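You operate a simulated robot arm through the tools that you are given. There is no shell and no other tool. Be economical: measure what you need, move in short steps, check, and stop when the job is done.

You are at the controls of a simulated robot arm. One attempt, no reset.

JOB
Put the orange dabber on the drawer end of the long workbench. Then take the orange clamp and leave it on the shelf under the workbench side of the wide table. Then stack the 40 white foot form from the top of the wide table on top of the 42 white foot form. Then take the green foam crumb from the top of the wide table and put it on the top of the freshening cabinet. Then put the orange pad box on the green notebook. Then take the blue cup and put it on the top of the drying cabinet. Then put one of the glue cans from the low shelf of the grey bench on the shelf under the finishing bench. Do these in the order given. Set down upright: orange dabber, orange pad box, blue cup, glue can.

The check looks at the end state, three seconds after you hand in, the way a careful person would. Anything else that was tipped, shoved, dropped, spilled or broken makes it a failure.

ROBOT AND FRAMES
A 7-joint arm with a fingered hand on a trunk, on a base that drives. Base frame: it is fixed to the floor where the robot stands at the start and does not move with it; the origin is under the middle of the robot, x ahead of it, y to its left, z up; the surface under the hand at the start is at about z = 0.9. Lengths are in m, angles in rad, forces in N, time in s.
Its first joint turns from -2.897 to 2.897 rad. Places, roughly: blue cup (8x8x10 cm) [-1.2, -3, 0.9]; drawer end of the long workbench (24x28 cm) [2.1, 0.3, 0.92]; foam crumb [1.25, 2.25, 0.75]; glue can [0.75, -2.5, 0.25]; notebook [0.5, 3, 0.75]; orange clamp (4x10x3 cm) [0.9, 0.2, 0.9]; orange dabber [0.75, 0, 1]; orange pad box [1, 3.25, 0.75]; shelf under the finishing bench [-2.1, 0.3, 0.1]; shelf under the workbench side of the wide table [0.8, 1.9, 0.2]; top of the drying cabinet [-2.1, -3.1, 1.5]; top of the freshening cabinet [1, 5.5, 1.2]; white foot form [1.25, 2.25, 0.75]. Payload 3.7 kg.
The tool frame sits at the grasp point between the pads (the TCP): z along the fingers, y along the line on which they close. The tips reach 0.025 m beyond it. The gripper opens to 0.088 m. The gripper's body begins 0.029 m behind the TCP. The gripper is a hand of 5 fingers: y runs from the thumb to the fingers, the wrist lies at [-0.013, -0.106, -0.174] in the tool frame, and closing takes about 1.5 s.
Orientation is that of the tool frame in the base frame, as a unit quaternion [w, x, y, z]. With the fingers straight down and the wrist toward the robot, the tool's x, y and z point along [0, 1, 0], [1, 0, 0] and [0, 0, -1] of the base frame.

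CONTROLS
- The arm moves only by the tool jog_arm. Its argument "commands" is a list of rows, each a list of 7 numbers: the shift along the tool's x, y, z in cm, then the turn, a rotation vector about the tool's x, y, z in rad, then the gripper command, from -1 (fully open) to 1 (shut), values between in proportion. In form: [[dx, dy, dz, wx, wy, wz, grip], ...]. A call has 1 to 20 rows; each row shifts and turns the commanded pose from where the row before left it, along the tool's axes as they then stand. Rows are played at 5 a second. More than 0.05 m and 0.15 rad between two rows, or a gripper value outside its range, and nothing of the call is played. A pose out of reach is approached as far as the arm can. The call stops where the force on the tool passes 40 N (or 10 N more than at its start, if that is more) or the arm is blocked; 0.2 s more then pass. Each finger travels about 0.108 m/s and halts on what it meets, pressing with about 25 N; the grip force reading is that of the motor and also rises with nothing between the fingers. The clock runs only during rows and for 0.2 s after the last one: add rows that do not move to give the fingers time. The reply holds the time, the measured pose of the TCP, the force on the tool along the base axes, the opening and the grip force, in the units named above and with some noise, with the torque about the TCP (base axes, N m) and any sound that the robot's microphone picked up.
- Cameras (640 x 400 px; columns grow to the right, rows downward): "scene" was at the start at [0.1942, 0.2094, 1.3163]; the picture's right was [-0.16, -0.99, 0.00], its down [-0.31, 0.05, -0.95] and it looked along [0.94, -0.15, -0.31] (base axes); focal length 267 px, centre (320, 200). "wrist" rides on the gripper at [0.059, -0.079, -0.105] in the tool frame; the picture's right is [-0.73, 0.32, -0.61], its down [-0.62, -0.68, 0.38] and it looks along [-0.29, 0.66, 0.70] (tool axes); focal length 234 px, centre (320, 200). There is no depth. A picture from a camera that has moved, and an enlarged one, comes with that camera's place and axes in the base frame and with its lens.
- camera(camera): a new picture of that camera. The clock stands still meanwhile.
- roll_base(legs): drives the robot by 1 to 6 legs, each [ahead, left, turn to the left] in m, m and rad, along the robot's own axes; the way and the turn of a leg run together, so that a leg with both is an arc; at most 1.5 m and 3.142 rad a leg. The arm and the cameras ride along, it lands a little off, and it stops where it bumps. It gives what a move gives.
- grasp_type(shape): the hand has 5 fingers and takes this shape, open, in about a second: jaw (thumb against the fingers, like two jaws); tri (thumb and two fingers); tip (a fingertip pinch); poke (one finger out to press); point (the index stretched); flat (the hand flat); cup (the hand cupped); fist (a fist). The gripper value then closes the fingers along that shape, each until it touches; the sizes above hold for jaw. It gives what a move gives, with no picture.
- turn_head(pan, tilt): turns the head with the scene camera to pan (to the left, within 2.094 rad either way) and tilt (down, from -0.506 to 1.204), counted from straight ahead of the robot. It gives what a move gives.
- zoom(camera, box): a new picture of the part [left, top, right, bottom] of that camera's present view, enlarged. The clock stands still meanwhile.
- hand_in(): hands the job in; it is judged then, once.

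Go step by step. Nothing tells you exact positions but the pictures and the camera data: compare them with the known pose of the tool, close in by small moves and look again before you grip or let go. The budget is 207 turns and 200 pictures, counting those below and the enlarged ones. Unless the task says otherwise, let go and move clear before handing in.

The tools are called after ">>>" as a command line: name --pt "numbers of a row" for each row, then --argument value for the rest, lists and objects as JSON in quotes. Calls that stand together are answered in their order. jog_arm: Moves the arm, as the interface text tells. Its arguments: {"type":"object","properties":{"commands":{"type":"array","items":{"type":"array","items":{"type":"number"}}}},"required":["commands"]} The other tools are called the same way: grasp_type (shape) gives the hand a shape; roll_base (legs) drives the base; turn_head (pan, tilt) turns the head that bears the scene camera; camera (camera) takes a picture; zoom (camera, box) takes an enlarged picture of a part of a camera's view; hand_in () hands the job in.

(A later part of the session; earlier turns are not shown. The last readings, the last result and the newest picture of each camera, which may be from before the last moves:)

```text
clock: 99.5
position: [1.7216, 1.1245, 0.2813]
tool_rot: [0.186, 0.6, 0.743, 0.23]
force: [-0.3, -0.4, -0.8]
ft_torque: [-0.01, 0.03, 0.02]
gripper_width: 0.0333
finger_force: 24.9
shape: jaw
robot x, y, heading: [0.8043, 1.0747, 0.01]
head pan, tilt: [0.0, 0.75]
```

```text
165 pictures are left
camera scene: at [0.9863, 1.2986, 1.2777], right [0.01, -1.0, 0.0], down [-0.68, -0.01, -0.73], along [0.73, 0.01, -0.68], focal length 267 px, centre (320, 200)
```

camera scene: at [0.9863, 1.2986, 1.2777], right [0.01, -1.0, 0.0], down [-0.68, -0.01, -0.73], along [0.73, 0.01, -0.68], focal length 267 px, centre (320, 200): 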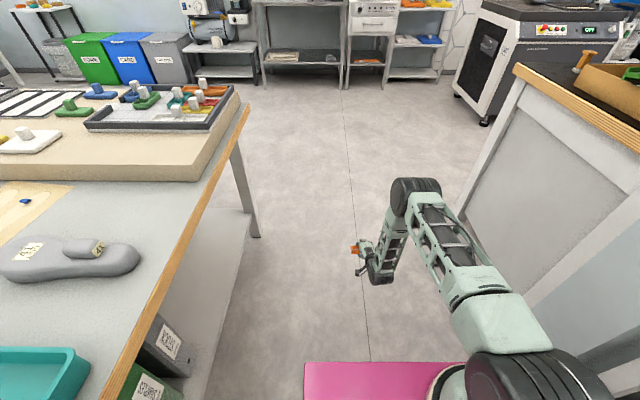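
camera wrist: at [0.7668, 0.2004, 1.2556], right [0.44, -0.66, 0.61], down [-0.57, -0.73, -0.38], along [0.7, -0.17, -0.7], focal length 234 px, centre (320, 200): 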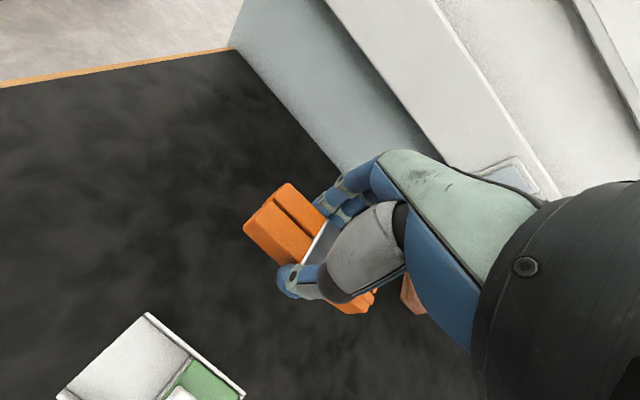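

At this height the elbow sits around z≈0.72 and the forearm drops in front. I'll stretch further to see if a radius of ~1.08 works so the forearm slants under the tabletop.

>>> jog_arm --pt "0 4.1 2.8 0 0 0 1" --pt "0 4.1 2.8 0 0 0 1" --pt "0 4.1 2.8 0 0 0 1"

>>> camera --camera "scene"

```text
clock: 100.3
position: [1.8672, 1.1546, 0.2806]
tool_rot: [0.184, 0.6, 0.744, 0.229]
force: [0.4, -0.2, -0.7]
ft_torque: [-0.02, 0.02, -0.01]
gripper_width: 0.0334
finger_force: 25.1
shape: jaw
robot x, y, heading: [0.8087, 1.0729, 0.015]
head pan, tilt: [0.0, 0.75]
```

```text
164 pictures are left
camera scene: at [0.9863, 1.2986, 1.2777], right [0.01, -1.0, 0.0], down [-0.68, -0.01, -0.73], along [0.73, 0.01, -0.68], focal length 267 px, centre (320, 200)
```

scene: 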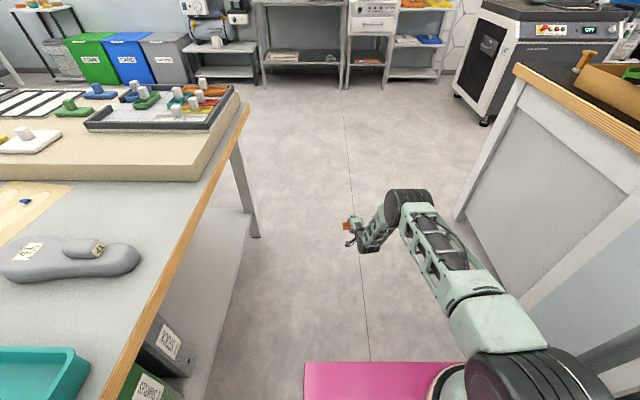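

The reach works. I'll retract to radius ~0.77 (staying low), then drive around the west end: back up, strafe right, turn ~1.1 rad left to face the shelf diagonally.

>>> jog_arm --pt "0 -4.1 -2.8 0 0 0 1" --pt "0 -4.1 -2.8 0 0 0 1" --pt "0 -4.1 -2.8 0 0 0 1" --pt "0 -4.1 -2.8 0 0 0 1" --pt "0 -4.1 -2.8 0 0 0 1" --pt "0 -4.1 -2.8 0 0 0 1"

>>> roll_base --legs '[[-1.16, 0, 0], [0, -0.45, 0], [0, 0, 1.09]]'

>>> turn_head --pan 0.0 --tilt 0.6

>>> camera --camera "scene"

```text
clock: 101.8
position: [1.5748, 1.0906, 0.2816]
tool_rot: [0.186, 0.6, 0.744, 0.229]
force: [-0.5, -0.1, -0.5]
ft_torque: [0.0, 0.04, 0.01]
gripper_width: 0.0335
finger_force: 25.3
shape: jaw
robot x, y, heading: [0.8066, 1.0701, 0.012]
head pan, tilt: [0.0, 0.75]
```

```text
clock: 112.8
position: [-0.0225, 1.2987, 0.2802]
tool_rot: [0.04, 0.128, 0.947, 0.291]
force: [0.1, 0.4, -0.8]
ft_torque: [0.0, 0.02, 0.02]
gripper_width: 0.0332
finger_force: 25.5
shape: jaw
robot x, y, heading: [-0.362, 0.6069, 1.101]
head pan, tilt: [0.0, 0.75]
```

```text
clock: 113.5
position: [-0.0224, 1.2989, 0.2815]
tool_rot: [0.039, 0.128, 0.947, 0.293]
force: [0.6, 0.4, -1.2]
ft_torque: [0.01, -0.01, 0.02]
gripper_width: 0.033
finger_force: 24.9
shape: jaw
robot x, y, heading: [-0.3656, 0.604, 1.101]
head pan, tilt: [0.0, 0.6]
```

```text
163 pictures are left
camera scene: at [-0.4763, 0.8747, 1.2906], right [0.89, -0.45, 0.0], down [-0.26, -0.5, -0.82], along [0.37, 0.74, -0.57], focal length 267 px, centre (320, 200)
```

scene: 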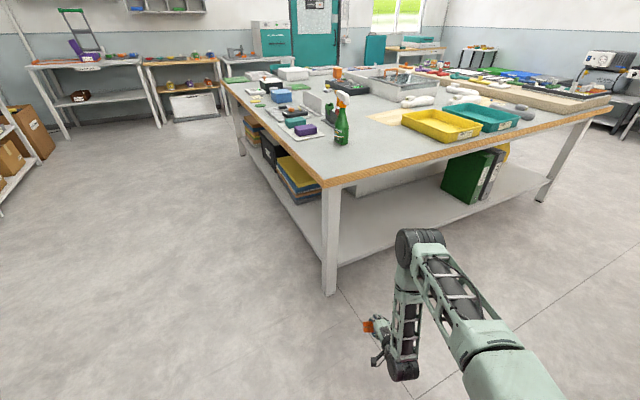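

I see the table corner leg at (0, 1.7) and free shelf between it and the binders. I'll move to the final base spot diagonally.

>>> roll_base --legs '[[0.147, -0.287, 0], [0.26, 0, 0]]'

>>> camera --camera "scene"

>>> camera --camera "wrist"

```text
clock: 117.1
position: [0.4203, 1.5307, 0.2807]
tool_rot: [0.039, 0.129, 0.947, 0.291]
force: [-0.3, -0.2, -1.3]
ft_torque: [0.02, -0.02, 0.0]
gripper_width: 0.0332
finger_force: 24.6
shape: jaw
robot x, y, heading: [0.0797, 0.8382, 1.097]
head pan, tilt: [0.0, 0.6]
```

```text
162 pictures are left
camera scene: at [-0.0347, 1.1073, 1.2906], right [0.89, -0.45, 0.0], down [-0.26, -0.5, -0.83], along [0.37, 0.74, -0.57], focal length 267 px, centre (320, 200)
```

scene: 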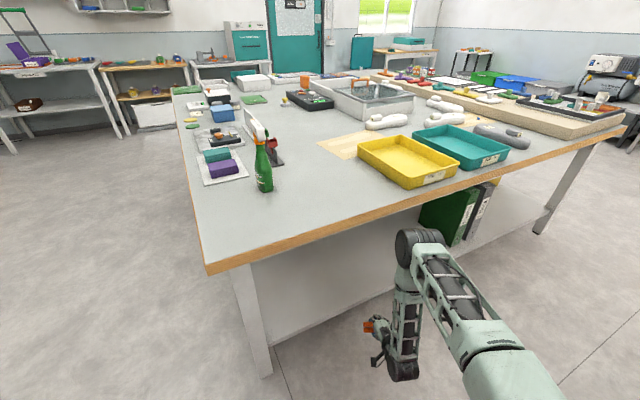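

```text
161 pictures are left
camera wrist: at [0.3297, 1.4249, 0.3231], right [0.68, -0.27, 0.68], down [0.51, -0.5, -0.7], along [0.53, 0.82, -0.21], focal length 234 px, centre (320, 200)
```

wrist: 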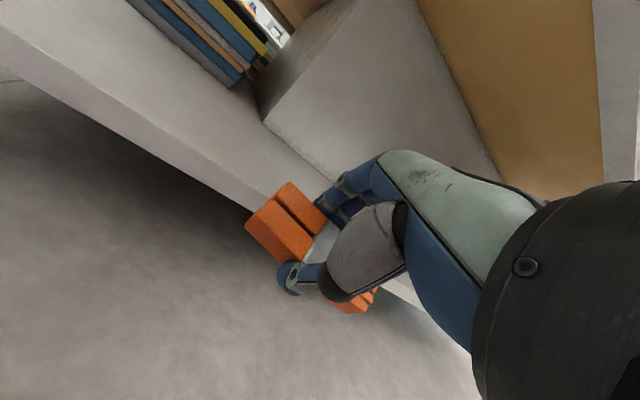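

The shelf has lots of depth (box front at y≈2.3). I'll raise 2 cm for clearance and extend 30 cm forward under the table.

>>> jog_arm --pt "0 1.13 -1.65 0 0 0 1" --pt "0 4.1 2.8 0 0 0 1" --pt "0 4.1 2.8 0 0 0 1" --pt "0 4.1 2.8 0 0 0 1" --pt "0 4.1 2.8 0 0 0 1" --pt "0 4.1 2.8 0 0 0 1" --pt "0 4.1 2.8 0 0 0 1" --pt "0 0 0 0 0 0 1"

>>> camera --camera "scene"

>>> camera --camera "wrist"

```text
clock: 118.9
position: [0.5002, 1.8172, 0.2988]
tool_rot: [0.04, 0.129, 0.947, 0.291]
force: [0.0, -0.5, -0.9]
ft_torque: [-0.01, 0.0, -0.02]
gripper_width: 0.033
finger_force: 24.9
shape: jaw
robot x, y, heading: [0.0785, 0.8382, 1.098]
head pan, tilt: [0.0, 0.6]
```

```text
160 pictures are left
camera scene: at [-0.0347, 1.1073, 1.2906], right [0.89, -0.45, 0.0], down [-0.26, -0.5, -0.82], along [0.37, 0.74, -0.57], focal length 267 px, centre (320, 200)
```

scene: 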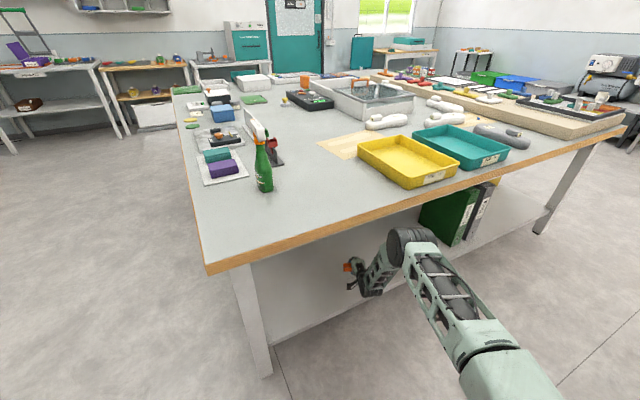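

```text
159 pictures are left
camera wrist: at [0.4099, 1.7121, 0.3419], right [0.68, -0.27, 0.68], down [0.51, -0.5, -0.7], along [0.53, 0.82, -0.21], focal length 234 px, centre (320, 200)
```

wrist: 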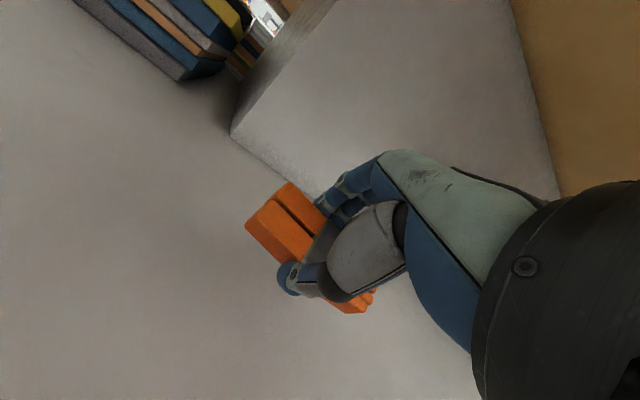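

The clamp is over the free shelf. A bit further in, then lower gently.

>>> jog_arm --pt "0 2.5 1.7 0 0 0 1" --pt "0 -1.13 1.65 0 0 0 1" --pt "0 -1.13 1.65 0 0 0 1" --pt "0 -0.56 0.82 0 0 0 1" --pt "0 0 0 0 0 0 1"

>>> camera --camera "wrist"

>>> zoom --camera "scene" --box '[290, 190, 450, 302]'

```text
clock: 120.1
position: [0.508, 1.8473, 0.252]
tool_rot: [0.04, 0.129, 0.947, 0.293]
force: [0.8, 1.0, 16.0]
ft_torque: [0.01, -0.17, 0.01]
gripper_width: 0.0358
finger_force: 25.3
shape: jaw
robot x, y, heading: [0.076, 0.8394, 1.101]
head pan, tilt: [0.0, 0.6]
```

```text
158 pictures are left
camera wrist: at [0.4177, 1.7416, 0.2945], right [0.68, -0.27, 0.68], down [0.51, -0.5, -0.7], along [0.53, 0.82, -0.2], focal length 234 px, centre (320, 200)
```

wrist: 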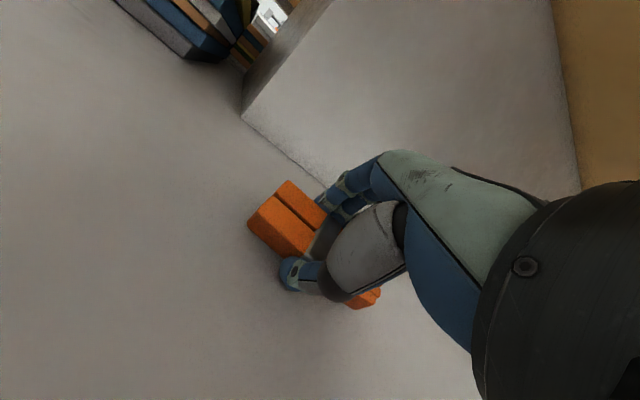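

```text
3.57 times, centred on (370, 246) of scene
camera zoom: at [-0.035, 1.1066, 1.2907], right [0.89, -0.45, 0.0], down [-0.26, -0.5, -0.83], along [0.37, 0.74, -0.56], focal length 952 px, centre (141, 36)
```

zoom: 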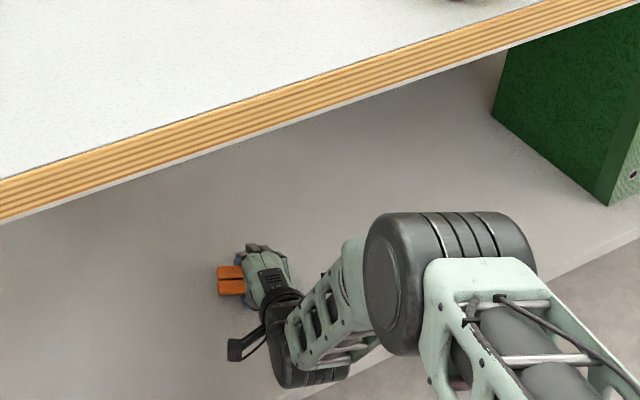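

Contact. Opening, then backing out along the finger axis.

>>> jog_arm --pt "0 0 0 0 0 0 0.2" --pt "0 0 0 0 0 0 -0.4" --pt "0 0 0 0 0 0 -1" --pt "0 0 0 0 0 0 -1" --pt "0 0 0 0 0 0 -1" --pt "0 0 0 0 0 0 -1"

>>> camera --camera "wrist"

```text
clock: 121.1
position: [0.5088, 1.8514, 0.2585]
tool_rot: [0.04, 0.129, 0.945, 0.299]
force: [-0.3, 4.0, 21.9]
ft_torque: [0.0, 0.23, 0.0]
gripper_width: 0.082
finger_force: 0.1
shape: jaw
robot x, y, heading: [0.0816, 0.8412, 1.1]
head pan, tilt: [0.0, 0.6]
stopped in row 4: the force on the tool passed its limit at 41 N (the readings are from after the stop); the commanded pose is now the measured one
```

```text
156 pictures are left
camera wrist: at [0.4186, 1.7451, 0.2991], right [0.68, -0.28, 0.68], down [0.51, -0.49, -0.71], along [0.53, 0.83, -0.19], focal length 234 px, centre (320, 200)
```

wrist: 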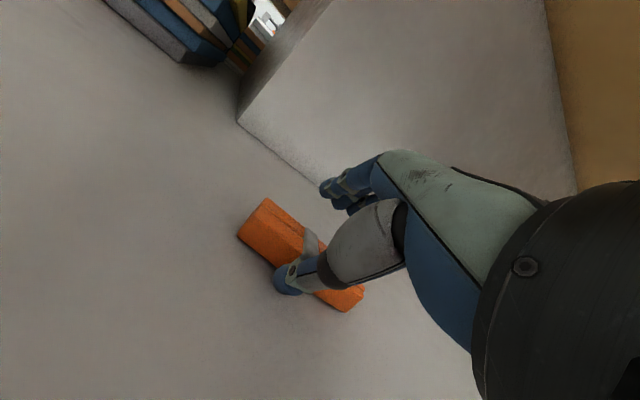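

The clamp lies flat on the shelf. Lifting vertically then retracting.

>>> jog_arm --pt "0 0.6 -0.8 0 0 0 -0.85" --pt "0 1.1 -1.65 0 0 0 -0.85" --pt "0 2.8 -4.1 0 0 0 -0.85" --pt "0 0 0 0 0 0 -0.85"

>>> camera --camera "wrist"

```text
clock: 122.1
position: [0.5092, 1.8463, 0.3332]
tool_rot: [0.04, 0.129, 0.946, 0.295]
force: [0.7, 0.0, -0.2]
ft_torque: [-0.02, 0.0, 0.0]
gripper_width: 0.0811
finger_force: 0.0
shape: jaw
robot x, y, heading: [0.0819, 0.8422, 1.099]
head pan, tilt: [0.0, 0.6]
```

```text
155 pictures are left
camera wrist: at [0.4181, 1.7414, 0.3751], right [0.68, -0.27, 0.68], down [0.51, -0.5, -0.7], along [0.53, 0.82, -0.2], focal length 234 px, centre (320, 200)
```

wrist: 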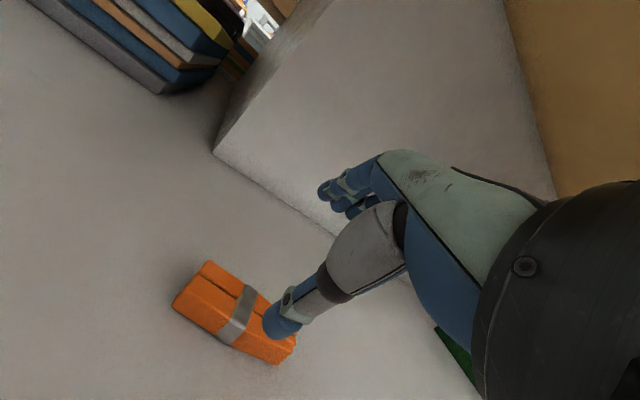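

The clamp is placed. Retracting the arm and backing off; then I'll look at the base footprint and the foot forms.

>>> jog_arm --pt "0 -4.1 -2.8 0 0 0 -1" --pt "0 -4.1 -2.8 0 0 0 -1" --pt "0 -4.1 -2.8 0 0 0 -1" --pt "0 -4.1 -2.8 0 0 0 -1" --pt "0 -4.1 -2.8 0 0 0 -1" --pt "0 -4.1 -2.8 0 0 0 -1" --pt "0 -3.3 -2.2 0 0 0 -1"

>>> zoom --camera "scene" --box '[330, 60, 560, 221]'

>>> turn_head --pan -0.3 --tilt 1.2

>>> camera --camera "scene"

>>> turn_head --pan 0.9 --tilt 1.2

>>> camera --camera "scene"

```text
clock: 123.7
position: [0.418, 1.5205, 0.331]
tool_rot: [0.041, 0.129, 0.946, 0.295]
force: [0.3, 0.3, -0.3]
ft_torque: [-0.02, -0.01, 0.02]
gripper_width: 0.0877
finger_force: 0.1
shape: jaw
robot x, y, heading: [0.0773, 0.8384, 1.104]
head pan, tilt: [0.0, 0.6]
```

```text
2.48 times, centred on (445, 140) of scene
camera zoom: at [-0.0347, 1.1072, 1.2906], right [0.89, -0.45, 0.0], down [-0.26, -0.5, -0.83], along [0.37, 0.74, -0.56], focal length 662 px, centre (9, 348)
```

zoom: 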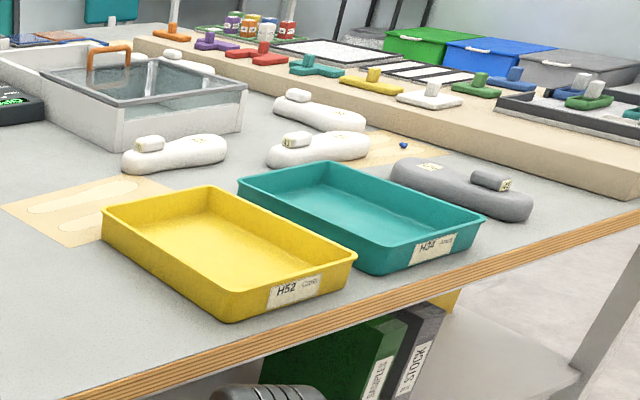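

```text
clock: 124.7
position: [0.4193, 1.5211, 0.3317]
tool_rot: [0.04, 0.128, 0.946, 0.294]
force: [0.2, -0.6, -0.7]
ft_torque: [0.01, -0.01, 0.03]
gripper_width: 0.0877
finger_force: 0.1
shape: jaw
robot x, y, heading: [0.0794, 0.8372, 1.102]
head pan, tilt: [-0.3, 1.201]
```

```text
153 pictures are left
camera scene: at [-0.0358, 1.0686, 1.246], right [0.72, -0.7, 0.0], down [-0.65, -0.67, -0.36], along [0.25, 0.26, -0.93], focal length 267 px, centre (320, 200)
```

scene: 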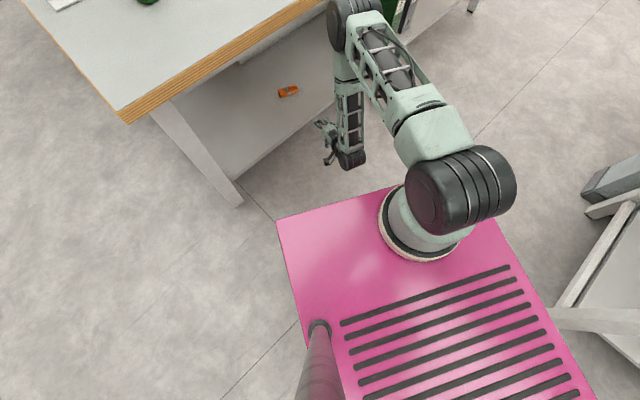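

```text
clock: 126.1
position: [0.4189, 1.5225, 0.3321]
tool_rot: [0.041, 0.129, 0.946, 0.295]
force: [0.0, -0.5, -0.2]
ft_torque: [-0.01, 0.0, -0.03]
gripper_width: 0.0877
finger_force: 0.1
shape: jaw
robot x, y, heading: [0.0774, 0.8393, 1.094]
head pan, tilt: [0.901, 1.201]
```

```text
152 pictures are left
camera scene: at [-0.098, 1.0792, 1.246], right [0.91, 0.42, 0.0], down [0.39, -0.85, -0.36], along [-0.15, 0.33, -0.93], focal length 267 px, centre (320, 200)
```

scene: 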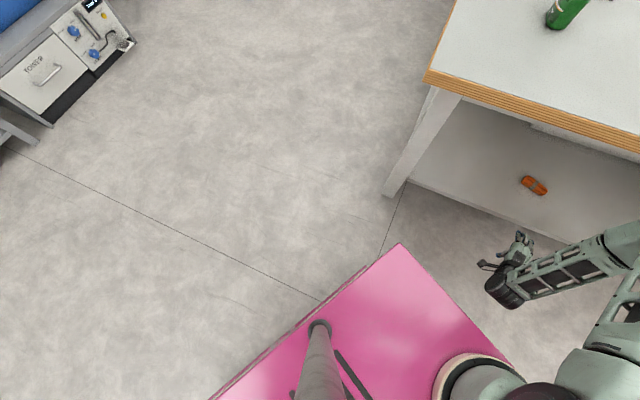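

The base is a tall box (top z≈0.65, front 0.36 m ahead of the arm axis, half-width 0.25). The clamp rests on the shelf. I'll back off, straighten the hand and raise the arm.

>>> roll_base --legs '[[-0.35, 0, 0]]'

>>> jog_arm --pt "0 0 0 0.15 0 0 -1" --pt "0 0 0 0.15 0 0 -1" --pt "0 0 0 0.15 0 0 -1" --pt "0 0 0 0.15 0 0 -1" --pt "0 0 -5 0 0 0 -1" --pt "0 0 -5 0 0 0 -1" --pt "0 0 -5 0 0 0 -1" --pt "0 0 -5 0 0 0 -1" --pt "0 0 -5 0 0 0 -1" --pt "0 0 -5 0 0 0 -1" --pt "0 0 -5 0 0 0 -1" --pt "0 0 -5 0 0 0 -1" --pt "0 0 -5 0 0 0 -1" --pt "0 0 -5 0 0 0 -1" --pt "0 0 -5 0 0 0 -1" --pt "0 0 -5 0 0 0 -1" --pt "0 0 -5 0 0 0 -1" --pt "0 0 -5 0 0 0 -1" --pt "0 0 -5 0 0 0 -1"

```text
clock: 128.3
position: [0.2604, 1.211, 0.3315]
tool_rot: [0.04, 0.128, 0.946, 0.294]
force: [-0.2, -0.3, 0.3]
ft_torque: [0.0, -0.02, 0.01]
gripper_width: 0.0876
finger_force: 0.1
shape: jaw
robot x, y, heading: [-0.0792, 0.5282, 1.1]
head pan, tilt: [0.901, 1.201]
```

```text
clock: 132.3
position: [0.2591, 1.2073, 1.0817]
tool_rot: [0.001, 0.135, 0.991, 0.002]
force: [-0.2, -1.0, -0.1]
ft_torque: [0.03, -0.01, 0.02]
gripper_width: 0.0878
finger_force: 0.1
shape: jaw
robot x, y, heading: [-0.0787, 0.5229, 1.098]
head pan, tilt: [0.901, 1.201]
```

Raised smoothly. Now I'll square the hand, retract to radius ~0.46 and swing the arm to the robot's right side.

>>> jog_arm --pt "0 0 0 0 0 0.1 -1" --pt "0 0 0 0 0 0.087 -1" --pt "0 -5 0 0 0 0 -1" --pt "0 -5 0 0 0 0 -1" --pt "0 -5 0 0 0 0 -1" --pt "0 -5 0 0 0 0 -1" --pt "0 -5 0 0 0 0 -1" --pt "0 -5 0 0 0 0 -1"

>>> jog_arm --pt "-4.5 -0.22 0 0 0 0.1 -1" --pt "-4.5 -0.22 0 0 0 0.1 -1" --pt "-4.5 -0.22 0 0 0 0.1 -1" --pt "-4.5 -0.22 0 0 0 0.1 -1" --pt "-4.5 -0.22 0 0 0 0.1 -1" --pt "-4.5 -0.22 0 0 0 0.1 -1" --pt "-4.5 -0.22 0 0 0 0.1 -1" --pt "-4.5 -0.22 0 0 0 0.1 -1" --pt "-4.5 -0.22 0 0 0 0.1 -1" --pt "-4.5 -0.22 0 0 0 0.1 -1" --pt "-4.5 -0.22 0 0 0 0.1 -1" --pt "-4.5 -0.22 0 0 0 0.1 -1" --pt "-4.5 -0.22 0 0 0 0.1 -1" --pt "-4.5 -0.22 0 0 0 0.1 -1" --pt "-4.5 -0.22 0 0 0 0.1 -1" --pt "-4.5 -0.22 0 0 0 0.1 -1"

```text
clock: 134.1
position: [0.1271, 0.9396, 1.0794]
tool_rot: [-0.001, 0.227, 0.974, 0.003]
force: [0.1, 1.2, 0.2]
ft_torque: [-0.02, 0.03, 0.01]
gripper_width: 0.0876
finger_force: 0.0
shape: jaw
robot x, y, heading: [-0.0801, 0.5264, 1.098]
head pan, tilt: [0.901, 1.201]
```

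```text
clock: 137.5
position: [0.3264, 0.321, 1.0774]
tool_rot: [-0.001, 0.857, 0.515, 0.001]
force: [0.6, 0.5, -0.1]
ft_torque: [0.0, -0.03, 0.02]
gripper_width: 0.0879
finger_force: 0.0
shape: jaw
robot x, y, heading: [-0.0796, 0.5293, 1.097]
head pan, tilt: [0.901, 1.201]
```

Arm now points right. I'll raise the hand a bit, move to open floor, turn to face west, and back into the aisle alongside the wide table.

>>> jog_arm --pt "0 0 -5 0 0 0 -1" --pt "0 0 -5 0 0 0 -1" --pt "0 0 -2 0 0 0 -1"

>>> roll_base --legs '[[0, 0.3, 0], [0, 0, 2.04], [0, -0.48, 0], [-1.45, 0, 0]]'

>>> turn_head --pan -1.57 --tilt 0.5

>>> camera --camera "scene"

```text
clock: 138.3
position: [0.3264, 0.3213, 1.1989]
tool_rot: [-0.001, 0.857, 0.516, 0.0]
force: [0.0, -0.3, 0.7]
ft_torque: [0.0, -0.03, 0.0]
gripper_width: 0.0879
finger_force: 0.0
shape: jaw
robot x, y, heading: [-0.0799, 0.5283, 1.099]
head pan, tilt: [0.901, 1.201]
```

```text
clock: 154.5
position: [1.1054, 1.6024, 1.1976]
tool_rot: [-0.001, -0.001, 1.0, -0.001]
force: [-0.4, -0.6, 0.2]
ft_torque: [0.0, 0.05, 0.01]
gripper_width: 0.0878
finger_force: 0.1
shape: jaw
robot x, y, heading: [1.1146, 1.151, -3.124]
head pan, tilt: [0.901, 1.201]
```

```text
clock: 156.8
position: [1.1059, 1.6034, 1.1982]
tool_rot: [-0.001, 0.0, 1.0, -0.001]
force: [0.3, 0.2, 0.0]
ft_torque: [-0.03, 0.01, 0.04]
gripper_width: 0.0878
finger_force: 0.0
shape: jaw
robot x, y, heading: [1.1166, 1.1507, -3.126]
head pan, tilt: [-1.571, 0.499]
```

```text
151 pictures are left
camera scene: at [1.0213, 1.0108, 1.2997], right [1.0, 0.02, 0.0], down [0.01, -0.48, -0.88], along [-0.02, 0.88, -0.48], focal length 267 px, centre (320, 200)
```

scene: 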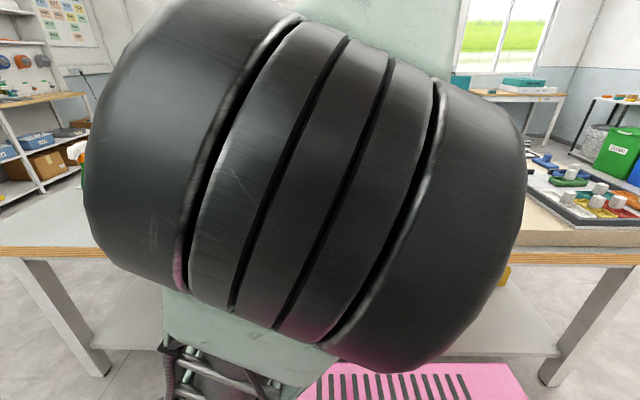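

My own shoulder blocks the scene camera from this side, so I'll use the wrist camera to read the form labels first.

>>> camera --camera "wrist"

```text
150 pictures are left
camera wrist: at [1.0477, 1.5223, 1.3033], right [0.73, 0.32, 0.6], down [0.62, -0.68, -0.39], along [0.29, 0.66, -0.7], focal length 234 px, centre (320, 200)
```

wrist: 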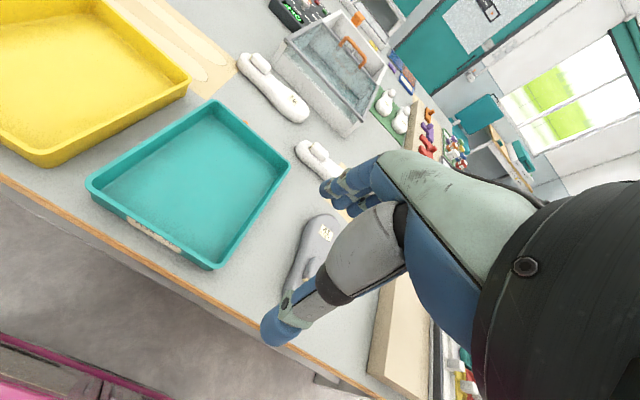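

I'll swing the arm back to the front and face the table head-on instead, where the scene camera sees well.

>>> jog_arm --pt "4.5 -0.22 0 0 0 -0.1 -1" --pt "4.5 -0.22 0 0 0 -0.1 -1" --pt "4.5 -0.22 0 0 0 -0.1 -1" --pt "4.5 -0.22 0 0 0 -0.1 -1" --pt "4.5 -0.22 0 0 0 -0.1 -1" --pt "4.5 -0.22 0 0 0 -0.1 -1" --pt "4.5 -0.22 0 0 0 -0.1 -1" --pt "4.5 -0.22 0 0 0 -0.1 -1" --pt "4.5 -0.22 0 0 0 -0.1 -1" --pt "4.5 -0.22 0 0 0 -0.1 -1" --pt "4.5 -0.22 0 0 0 -0.1 -1" --pt "4.5 -0.22 0 0 0 -0.1 -1" --pt "4.5 -0.22 0 0 0 -0.1 -1" --pt "4.5 -0.22 0 0 0 -0.1 -1" --pt "4.5 -0.22 0 0 0 -0.1 -1" --pt "4.5 -0.22 0 0 0 -0.1 -1"

>>> roll_base --legs '[[0, 0.07, 0], [0, 0, -1.587], [0.12, 0, 0]]'

>>> turn_head --pan -0.1 --tilt 0.5

>>> camera --camera "scene"

```text
clock: 160.2
position: [0.6575, 1.1379, 1.2003]
tool_rot: [0.002, 0.719, -0.695, -0.001]
force: [-0.6, -0.5, 0.2]
ft_torque: [-0.01, 0.02, -0.02]
gripper_width: 0.0877
finger_force: 0.0
shape: jaw
robot x, y, heading: [1.1127, 1.1478, -3.126]
head pan, tilt: [-1.571, 0.499]
```

```text
clock: 165.9
position: [1.1169, 1.6587, 1.2]
tool_rot: [0.0, -0.007, 1.0, 0.002]
force: [0.2, 0.0, 0.1]
ft_torque: [-0.02, -0.01, -0.03]
gripper_width: 0.0878
finger_force: 0.0
shape: jaw
robot x, y, heading: [1.1169, 1.1968, 1.572]
head pan, tilt: [-1.571, 0.499]
```

```text
clock: 167.4
position: [1.1157, 1.6587, 1.2003]
tool_rot: [0.001, -0.007, 1.0, 0.002]
force: [0.6, 0.2, 0.0]
ft_torque: [0.03, 0.0, -0.03]
gripper_width: 0.0878
finger_force: 0.1
shape: jaw
robot x, y, heading: [1.116, 1.2006, 1.571]
head pan, tilt: [-0.099, 0.499]
```

```text
149 pictures are left
camera scene: at [0.9041, 1.387, 1.2997], right [1.0, -0.1, 0.0], down [-0.05, -0.48, -0.88], along [0.09, 0.87, -0.48], focal length 267 px, centre (320, 200)
```

scene: 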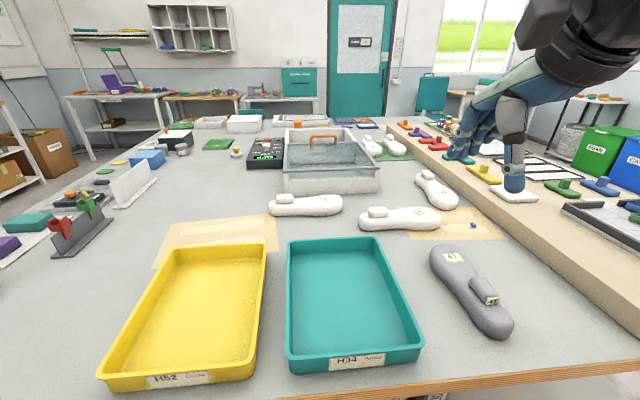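

>>> zoom --camera "scene" --box '[255, 160, 465, 240]'

>>> zoom --camera "scene" --box '[350, 120, 510, 232]'

>>> camera --camera "wrist"

```text
3.05 times, centred on (360, 200) of scene
camera zoom: at [0.9041, 1.387, 1.2997], right [1.0, -0.1, 0.0], down [-0.05, -0.48, -0.88], along [0.09, 0.87, -0.48], focal length 813 px, centre (198, 200)
```

zoom: 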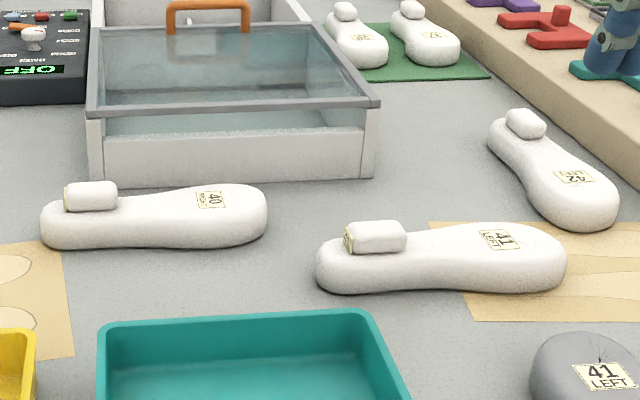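

```text
3.57 times, centred on (430, 176) of scene
camera zoom: at [0.9041, 1.387, 1.2997], right [1.0, -0.1, 0.0], down [-0.05, -0.48, -0.88], along [0.09, 0.87, -0.48], focal length 952 px, centre (-73, 286)
```

zoom: 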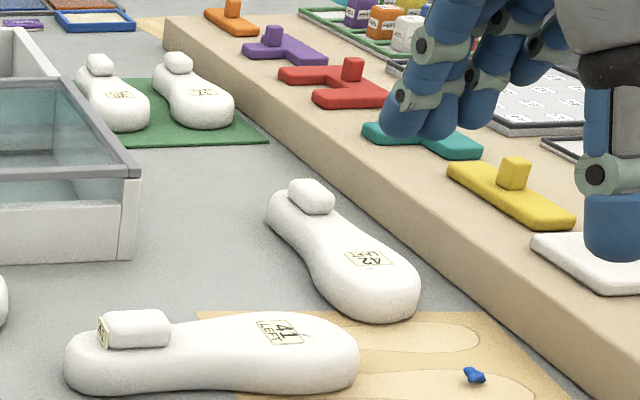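

```text
146 pictures are left
camera wrist: at [1.059, 1.577, 1.3048], right [0.72, 0.33, 0.61], down [0.63, -0.67, -0.39], along [0.28, 0.66, -0.69], focal length 234 px, centre (320, 200)
```

wrist: 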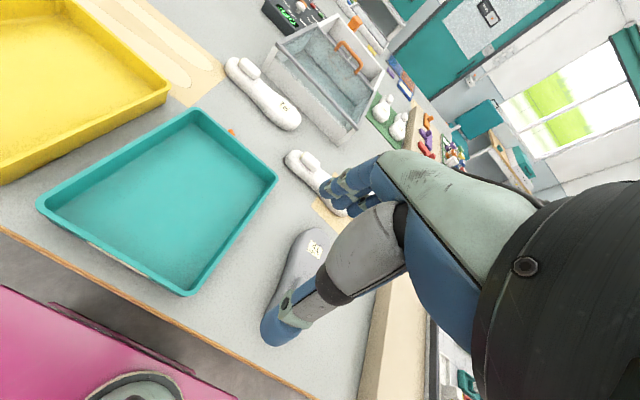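

Labels: left form is 40 (≈(0.94, 2.29)), middle 41, right 42 (≈(1.51, 2.37), heel away). I'll check the gap between my base and the table edge before moving closer.

>>> turn_head --pan 0.0 --tilt 1.2

>>> camera --camera "scene"

```text
clock: 168.5
position: [1.117, 1.6581, 1.1996]
tool_rot: [0.0, -0.007, 1.0, 0.002]
force: [0.2, -0.7, -0.1]
ft_torque: [0.0, -0.01, -0.03]
gripper_width: 0.0879
finger_force: 0.1
shape: jaw
robot x, y, heading: [1.1212, 1.1962, 1.57]
head pan, tilt: [0.0, 1.201]
```

```text
145 pictures are left
camera scene: at [0.895, 1.3525, 1.2461], right [1.0, 0.0, 0.0], down [0.0, -0.93, -0.36], along [0.0, 0.36, -0.93], focal length 267 px, centre (320, 200)
```

scene: 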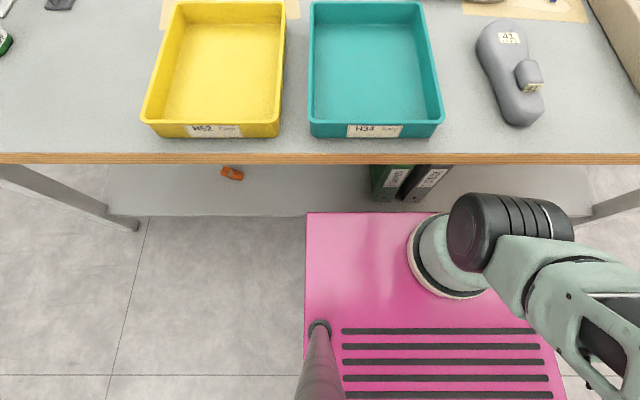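

Base front is ~10 cm from the table edge and can go to the edge safely. I'll shift left 0.17 and ahead 0.1, then extend toward the 40 form with a tilted hand.

>>> roll_base --legs '[[0, 0.17, 0], [0.1, 0, 0]]'

>>> jog_arm --pt "0 5 0 0 0 0 -1" --pt "0 5 0 0 0 0 -1" --pt "0 5 0 0 0 0 -1" --pt "0 5 0 0 0 0 -1" --pt "0 5 0 0 0 0 -1" --pt "0 5 0 0 0 0 -1" --pt "0 5 0 0 0 0 -1" --pt "0 5 0 -0.15 0 0 -1" --pt "0 5 0 -0.1 0 0 -1"

>>> turn_head --pan -0.1 --tilt 0.5

>>> camera --camera "scene"

>>> camera --camera "wrist"

```text
clock: 170.8
position: [0.9467, 1.7522, 1.1998]
tool_rot: [0.0, -0.009, 1.0, 0.002]
force: [-0.5, 0.2, 0.5]
ft_torque: [-0.02, 0.0, 0.01]
gripper_width: 0.0877
finger_force: 0.1
shape: jaw
robot x, y, heading: [0.944, 1.2908, 1.569]
head pan, tilt: [0.0, 1.201]
stopped in leg 2: the robot was blocked; the commanded pose is now the measured one
```

```text
clock: 172.8
position: [0.9406, 2.2022, 1.2061]
tool_rot: [-0.002, -0.008, 0.992, 0.126]
force: [-0.2, 0.3, -0.3]
ft_torque: [0.0, 0.01, 0.02]
gripper_width: 0.0878
finger_force: 0.1
shape: jaw
robot x, y, heading: [0.9482, 1.3006, 1.568]
head pan, tilt: [0.0, 1.201]
```

```text
clock: 173.9
position: [0.939, 2.2018, 1.2063]
tool_rot: [-0.001, -0.008, 0.992, 0.125]
force: [0.3, -0.6, 0.6]
ft_torque: [-0.01, 0.02, 0.01]
gripper_width: 0.0878
finger_force: 0.1
shape: jaw
robot x, y, heading: [0.9464, 1.2943, 1.567]
head pan, tilt: [-0.099, 0.499]
```

```text
144 pictures are left
camera scene: at [0.7347, 1.4816, 1.2999], right [1.0, -0.1, 0.0], down [-0.05, -0.48, -0.88], along [0.09, 0.87, -0.48], focal length 267 px, centre (320, 200)
```

scene: 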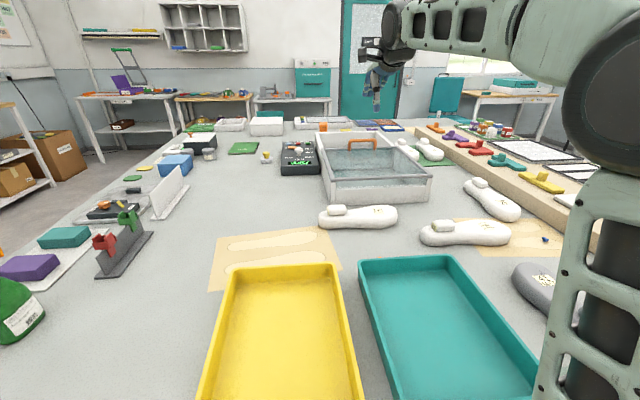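

```text
143 pictures are left
camera wrist: at [0.883, 2.0975, 1.2891], right [0.72, 0.17, 0.67], down [0.63, -0.55, -0.54], along [0.28, 0.81, -0.51], focal length 234 px, centre (320, 200)
```

wrist: 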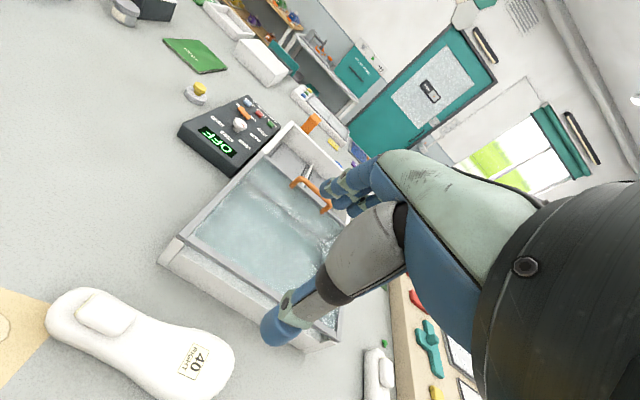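

Triangulating both cameras puts the tabletop at z≈0.80 and form 40 at about (0.93, 2.213); form 42 at about (1.45, 2.27). I'll reduce pitch and descend toward form 40, then recheck.

>>> jog_arm --pt "0 0 0 0.13 0 0 -1" --pt "0.9 0.5 4.9 0 0 0 -1" --pt "0 -0.3 4.95 0 0 0 -1" --pt "0 -0.6 4.95 0 0 0 -1" --pt "0 -0.6 4.95 0 0 0 -1" --pt "0 -0.6 3.95 0 0 0 -1" --pt "0 0 0 0 0 0 -1"

>>> zoom --camera "scene" --box '[280, 120, 460, 246]'

>>> camera --camera "wrist"

```text
clock: 175.5
position: [0.9319, 2.2132, 0.9728]
tool_rot: [-0.001, -0.008, 0.998, 0.062]
force: [0.3, 0.4, 0.8]
ft_torque: [0.0, -0.02, -0.03]
gripper_width: 0.0879
finger_force: 0.0
shape: jaw
robot x, y, heading: [0.9504, 1.2908, 1.573]
head pan, tilt: [-0.099, 0.499]
```

```text
3.17 times, centred on (370, 183) of scene
camera zoom: at [0.7353, 1.479, 1.3004], right [1.0, -0.1, 0.0], down [-0.05, -0.47, -0.88], along [0.09, 0.88, -0.48], focal length 846 px, centre (161, 254)
```

zoom: 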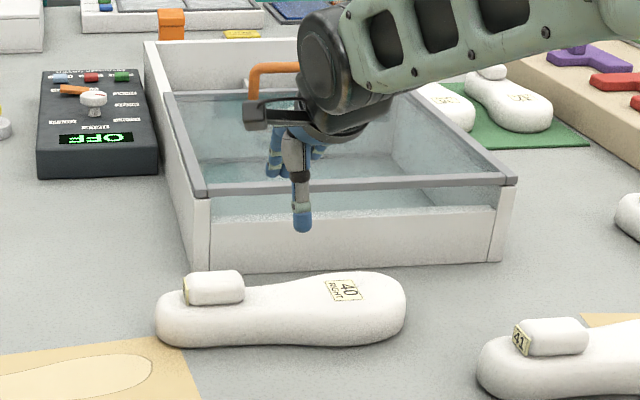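

```text
141 pictures are left
camera wrist: at [0.8741, 2.1197, 1.0672], right [0.72, 0.26, 0.64], down [0.63, -0.62, -0.47], along [0.28, 0.74, -0.61], focal length 234 px, centre (320, 200)
```

wrist: 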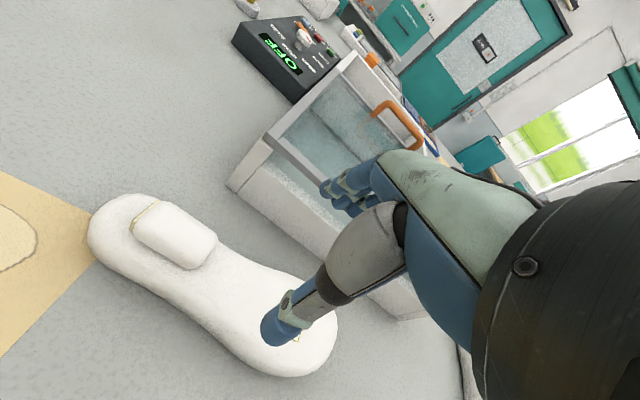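

Form centre refined to about (0.927, 2.202), mid-height z≈0.83. Descending in steps to straddle it.

>>> jog_arm --pt "0.4 -1.6 4.9 0 0 0 -1" --pt "0 -0.55 4.5 0 0 0 -1" --pt "0 0 0 0 0 0 -1"

>>> zoom --camera "scene" --box '[300, 150, 420, 234]'

>>> camera --camera "wrist"

```text
refused: row 1 steps farther than a row can; nothing moved
```

```text
4.76 times, centred on (360, 192) of scene
camera zoom: at [0.7353, 1.479, 1.3004], right [1.0, -0.1, 0.0], down [-0.05, -0.47, -0.88], along [0.09, 0.88, -0.48], focal length 1270 px, centre (130, 238)
```

zoom: 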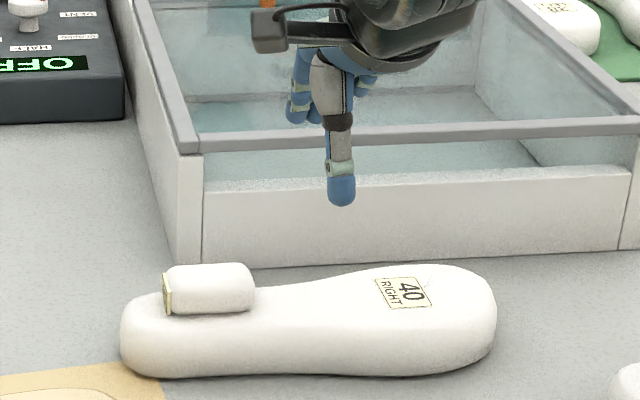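

```text
139 pictures are left
camera wrist: at [0.8741, 2.1197, 1.0672], right [0.72, 0.26, 0.64], down [0.63, -0.62, -0.47], along [0.28, 0.74, -0.61], focal length 234 px, centre (320, 200)
```

wrist: 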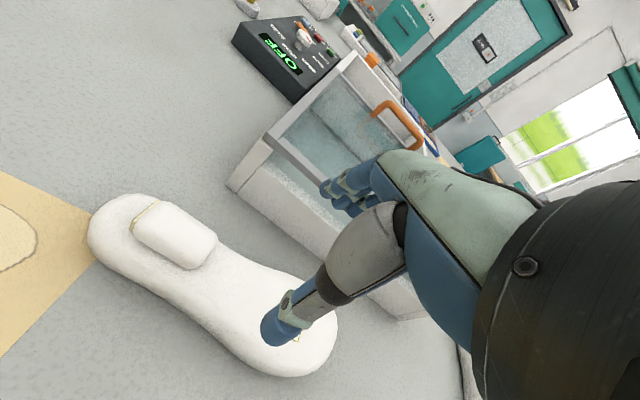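

>>> jog_arm --pt "0.4 -1.2 4.2 0 0 0 -1" --pt "0 -0.9 4.2 0 0 0 -1" --pt "0 0 0 0 0 0 -1"

>>> zoom --camera "scene" --box '[300, 150, 420, 234]'

>>> camera --camera "wrist"

```text
clock: 176.3
position: [0.937, 2.1987, 0.8928]
tool_rot: [0.0, -0.005, 0.998, 0.066]
force: [-0.3, -0.6, 0.8]
ft_torque: [0.05, 0.02, 0.01]
gripper_width: 0.0878
finger_force: 0.1
shape: jaw
robot x, y, heading: [0.9549, 1.2916, 1.564]
head pan, tilt: [-0.099, 0.499]
```

```text
4.76 times, centred on (360, 192) of scene
camera zoom: at [0.7387, 1.4732, 1.301], right [0.99, -0.11, 0.0], down [-0.05, -0.47, -0.88], along [0.09, 0.88, -0.47], focal length 1270 px, centre (130, 238)
```

zoom: 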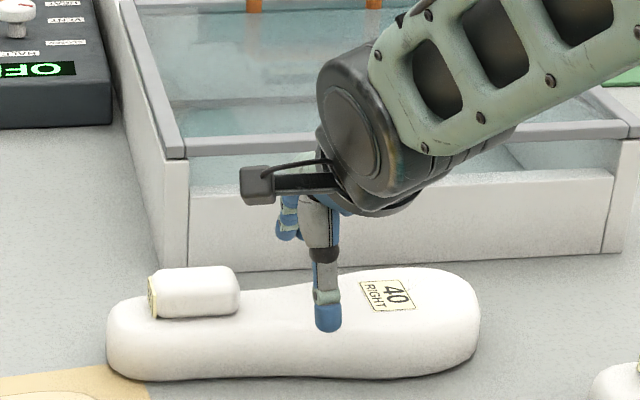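

```text
137 pictures are left
camera wrist: at [0.878, 2.1037, 0.9862], right [0.72, 0.25, 0.64], down [0.63, -0.62, -0.47], along [0.28, 0.74, -0.6], focal length 234 px, centre (320, 200)
```

wrist: 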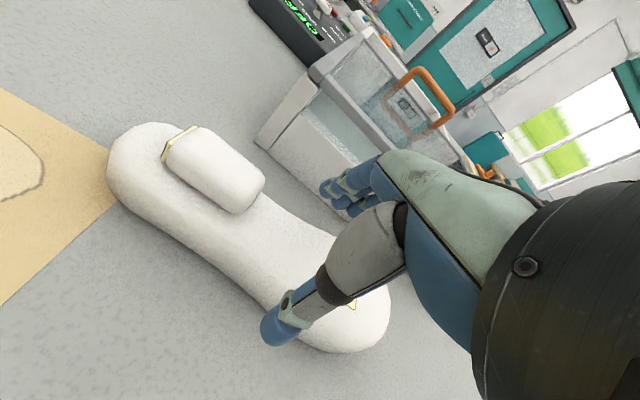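

Thumb is on the near side and fingers on the far side. The base is pressing on the table a little, so I'll back it off 1.5 cm and then compensate with the arm.

>>> roll_base --legs '[[-0.015, 0, 0]]'

>>> zoom --camera "scene" --box '[300, 150, 420, 234]'

```text
clock: 177.1
position: [0.9303, 2.1956, 0.8939]
tool_rot: [0.001, -0.01, 0.998, 0.066]
force: [0.0, -0.8, 0.1]
ft_torque: [0.02, -0.04, -0.03]
gripper_width: 0.0877
finger_force: 0.0
shape: jaw
robot x, y, heading: [0.9599, 1.2868, 1.572]
head pan, tilt: [-0.099, 0.499]
```

```text
4.76 times, centred on (360, 192) of scene
camera zoom: at [0.7393, 1.4704, 1.3005], right [1.0, -0.1, 0.0], down [-0.04, -0.47, -0.88], along [0.09, 0.88, -0.47], focal length 1270 px, centre (130, 238)
```

zoom: 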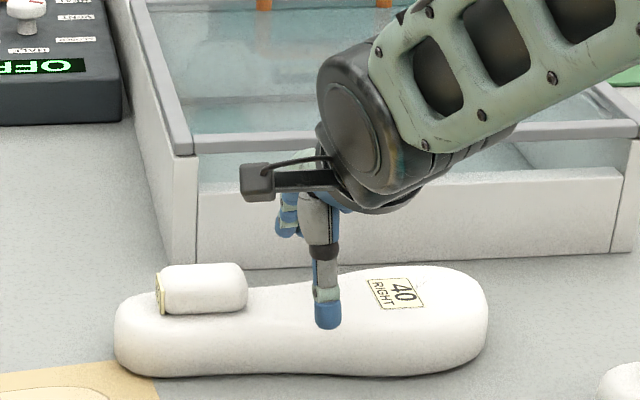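

>>> jog_arm --pt "0 0.5 2 0 0 0 -1" --pt "0 -0.1 2 0 0 0 -1" --pt "0 -0.15 1.2 0 0 0 -1" --pt "0 0 0 0 0 0 -1"

>>> zoom --camera "scene" --box '[300, 150, 420, 234]'

>>> camera --camera "wrist"

```text
clock: 178.1
position: [0.9377, 2.2042, 0.8439]
tool_rot: [-0.002, -0.008, 0.998, 0.067]
force: [-1.6, 1.0, 4.0]
ft_torque: [0.2, 0.02, 0.04]
gripper_width: 0.0881
finger_force: 0.1
shape: jaw
robot x, y, heading: [0.9585, 1.2872, 1.569]
head pan, tilt: [-0.099, 0.499]
```

```text
4.76 times, centred on (360, 192) of scene
camera zoom: at [0.7454, 1.4683, 1.3012], right [1.0, -0.1, 0.0], down [-0.05, -0.47, -0.88], along [0.09, 0.88, -0.47], focal length 1270 px, centre (130, 238)
```

zoom: 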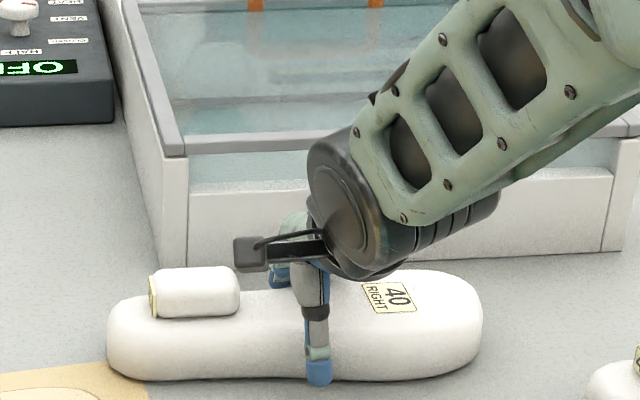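

```text
134 pictures are left
camera wrist: at [0.88, 2.1094, 0.9374], right [0.72, 0.25, 0.64], down [0.63, -0.61, -0.47], along [0.28, 0.75, -0.6], focal length 234 px, centre (320, 200)
```

wrist: 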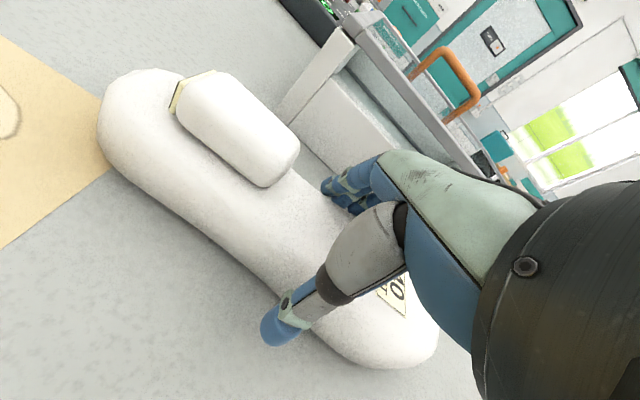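

Straddling the waist of form 40. Closing.

>>> jog_arm --pt "0 0 0 0 0 0 0" --pt "0 0 0 0 0 0 0.6" --pt "0 0 0 0 0 0 1" --pt "0 0 0 0 0 0 1" --pt "0 0 0 0 0 0 1" --pt "0 0 0 0 0 0 1"

>>> zoom --camera "scene" --box '[300, 150, 420, 234]'

```text
clock: 179.5
position: [0.9389, 2.2041, 0.8461]
tool_rot: [0.0, -0.007, 0.998, 0.067]
force: [0.6, 0.2, 0.1]
ft_torque: [-0.05, -0.04, -0.06]
gripper_width: 0.0668
finger_force: 25.1
shape: jaw
robot x, y, heading: [0.9623, 1.2888, 1.568]
head pan, tilt: [-0.099, 0.499]
```

```text
4.76 times, centred on (360, 192) of scene
camera zoom: at [0.7436, 1.4692, 1.3009], right [0.99, -0.1, 0.0], down [-0.05, -0.47, -0.88], along [0.09, 0.88, -0.47], focal length 1270 px, centre (130, 238)
```

zoom: 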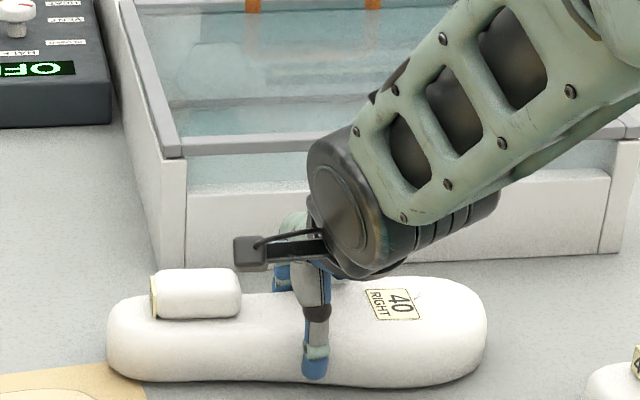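

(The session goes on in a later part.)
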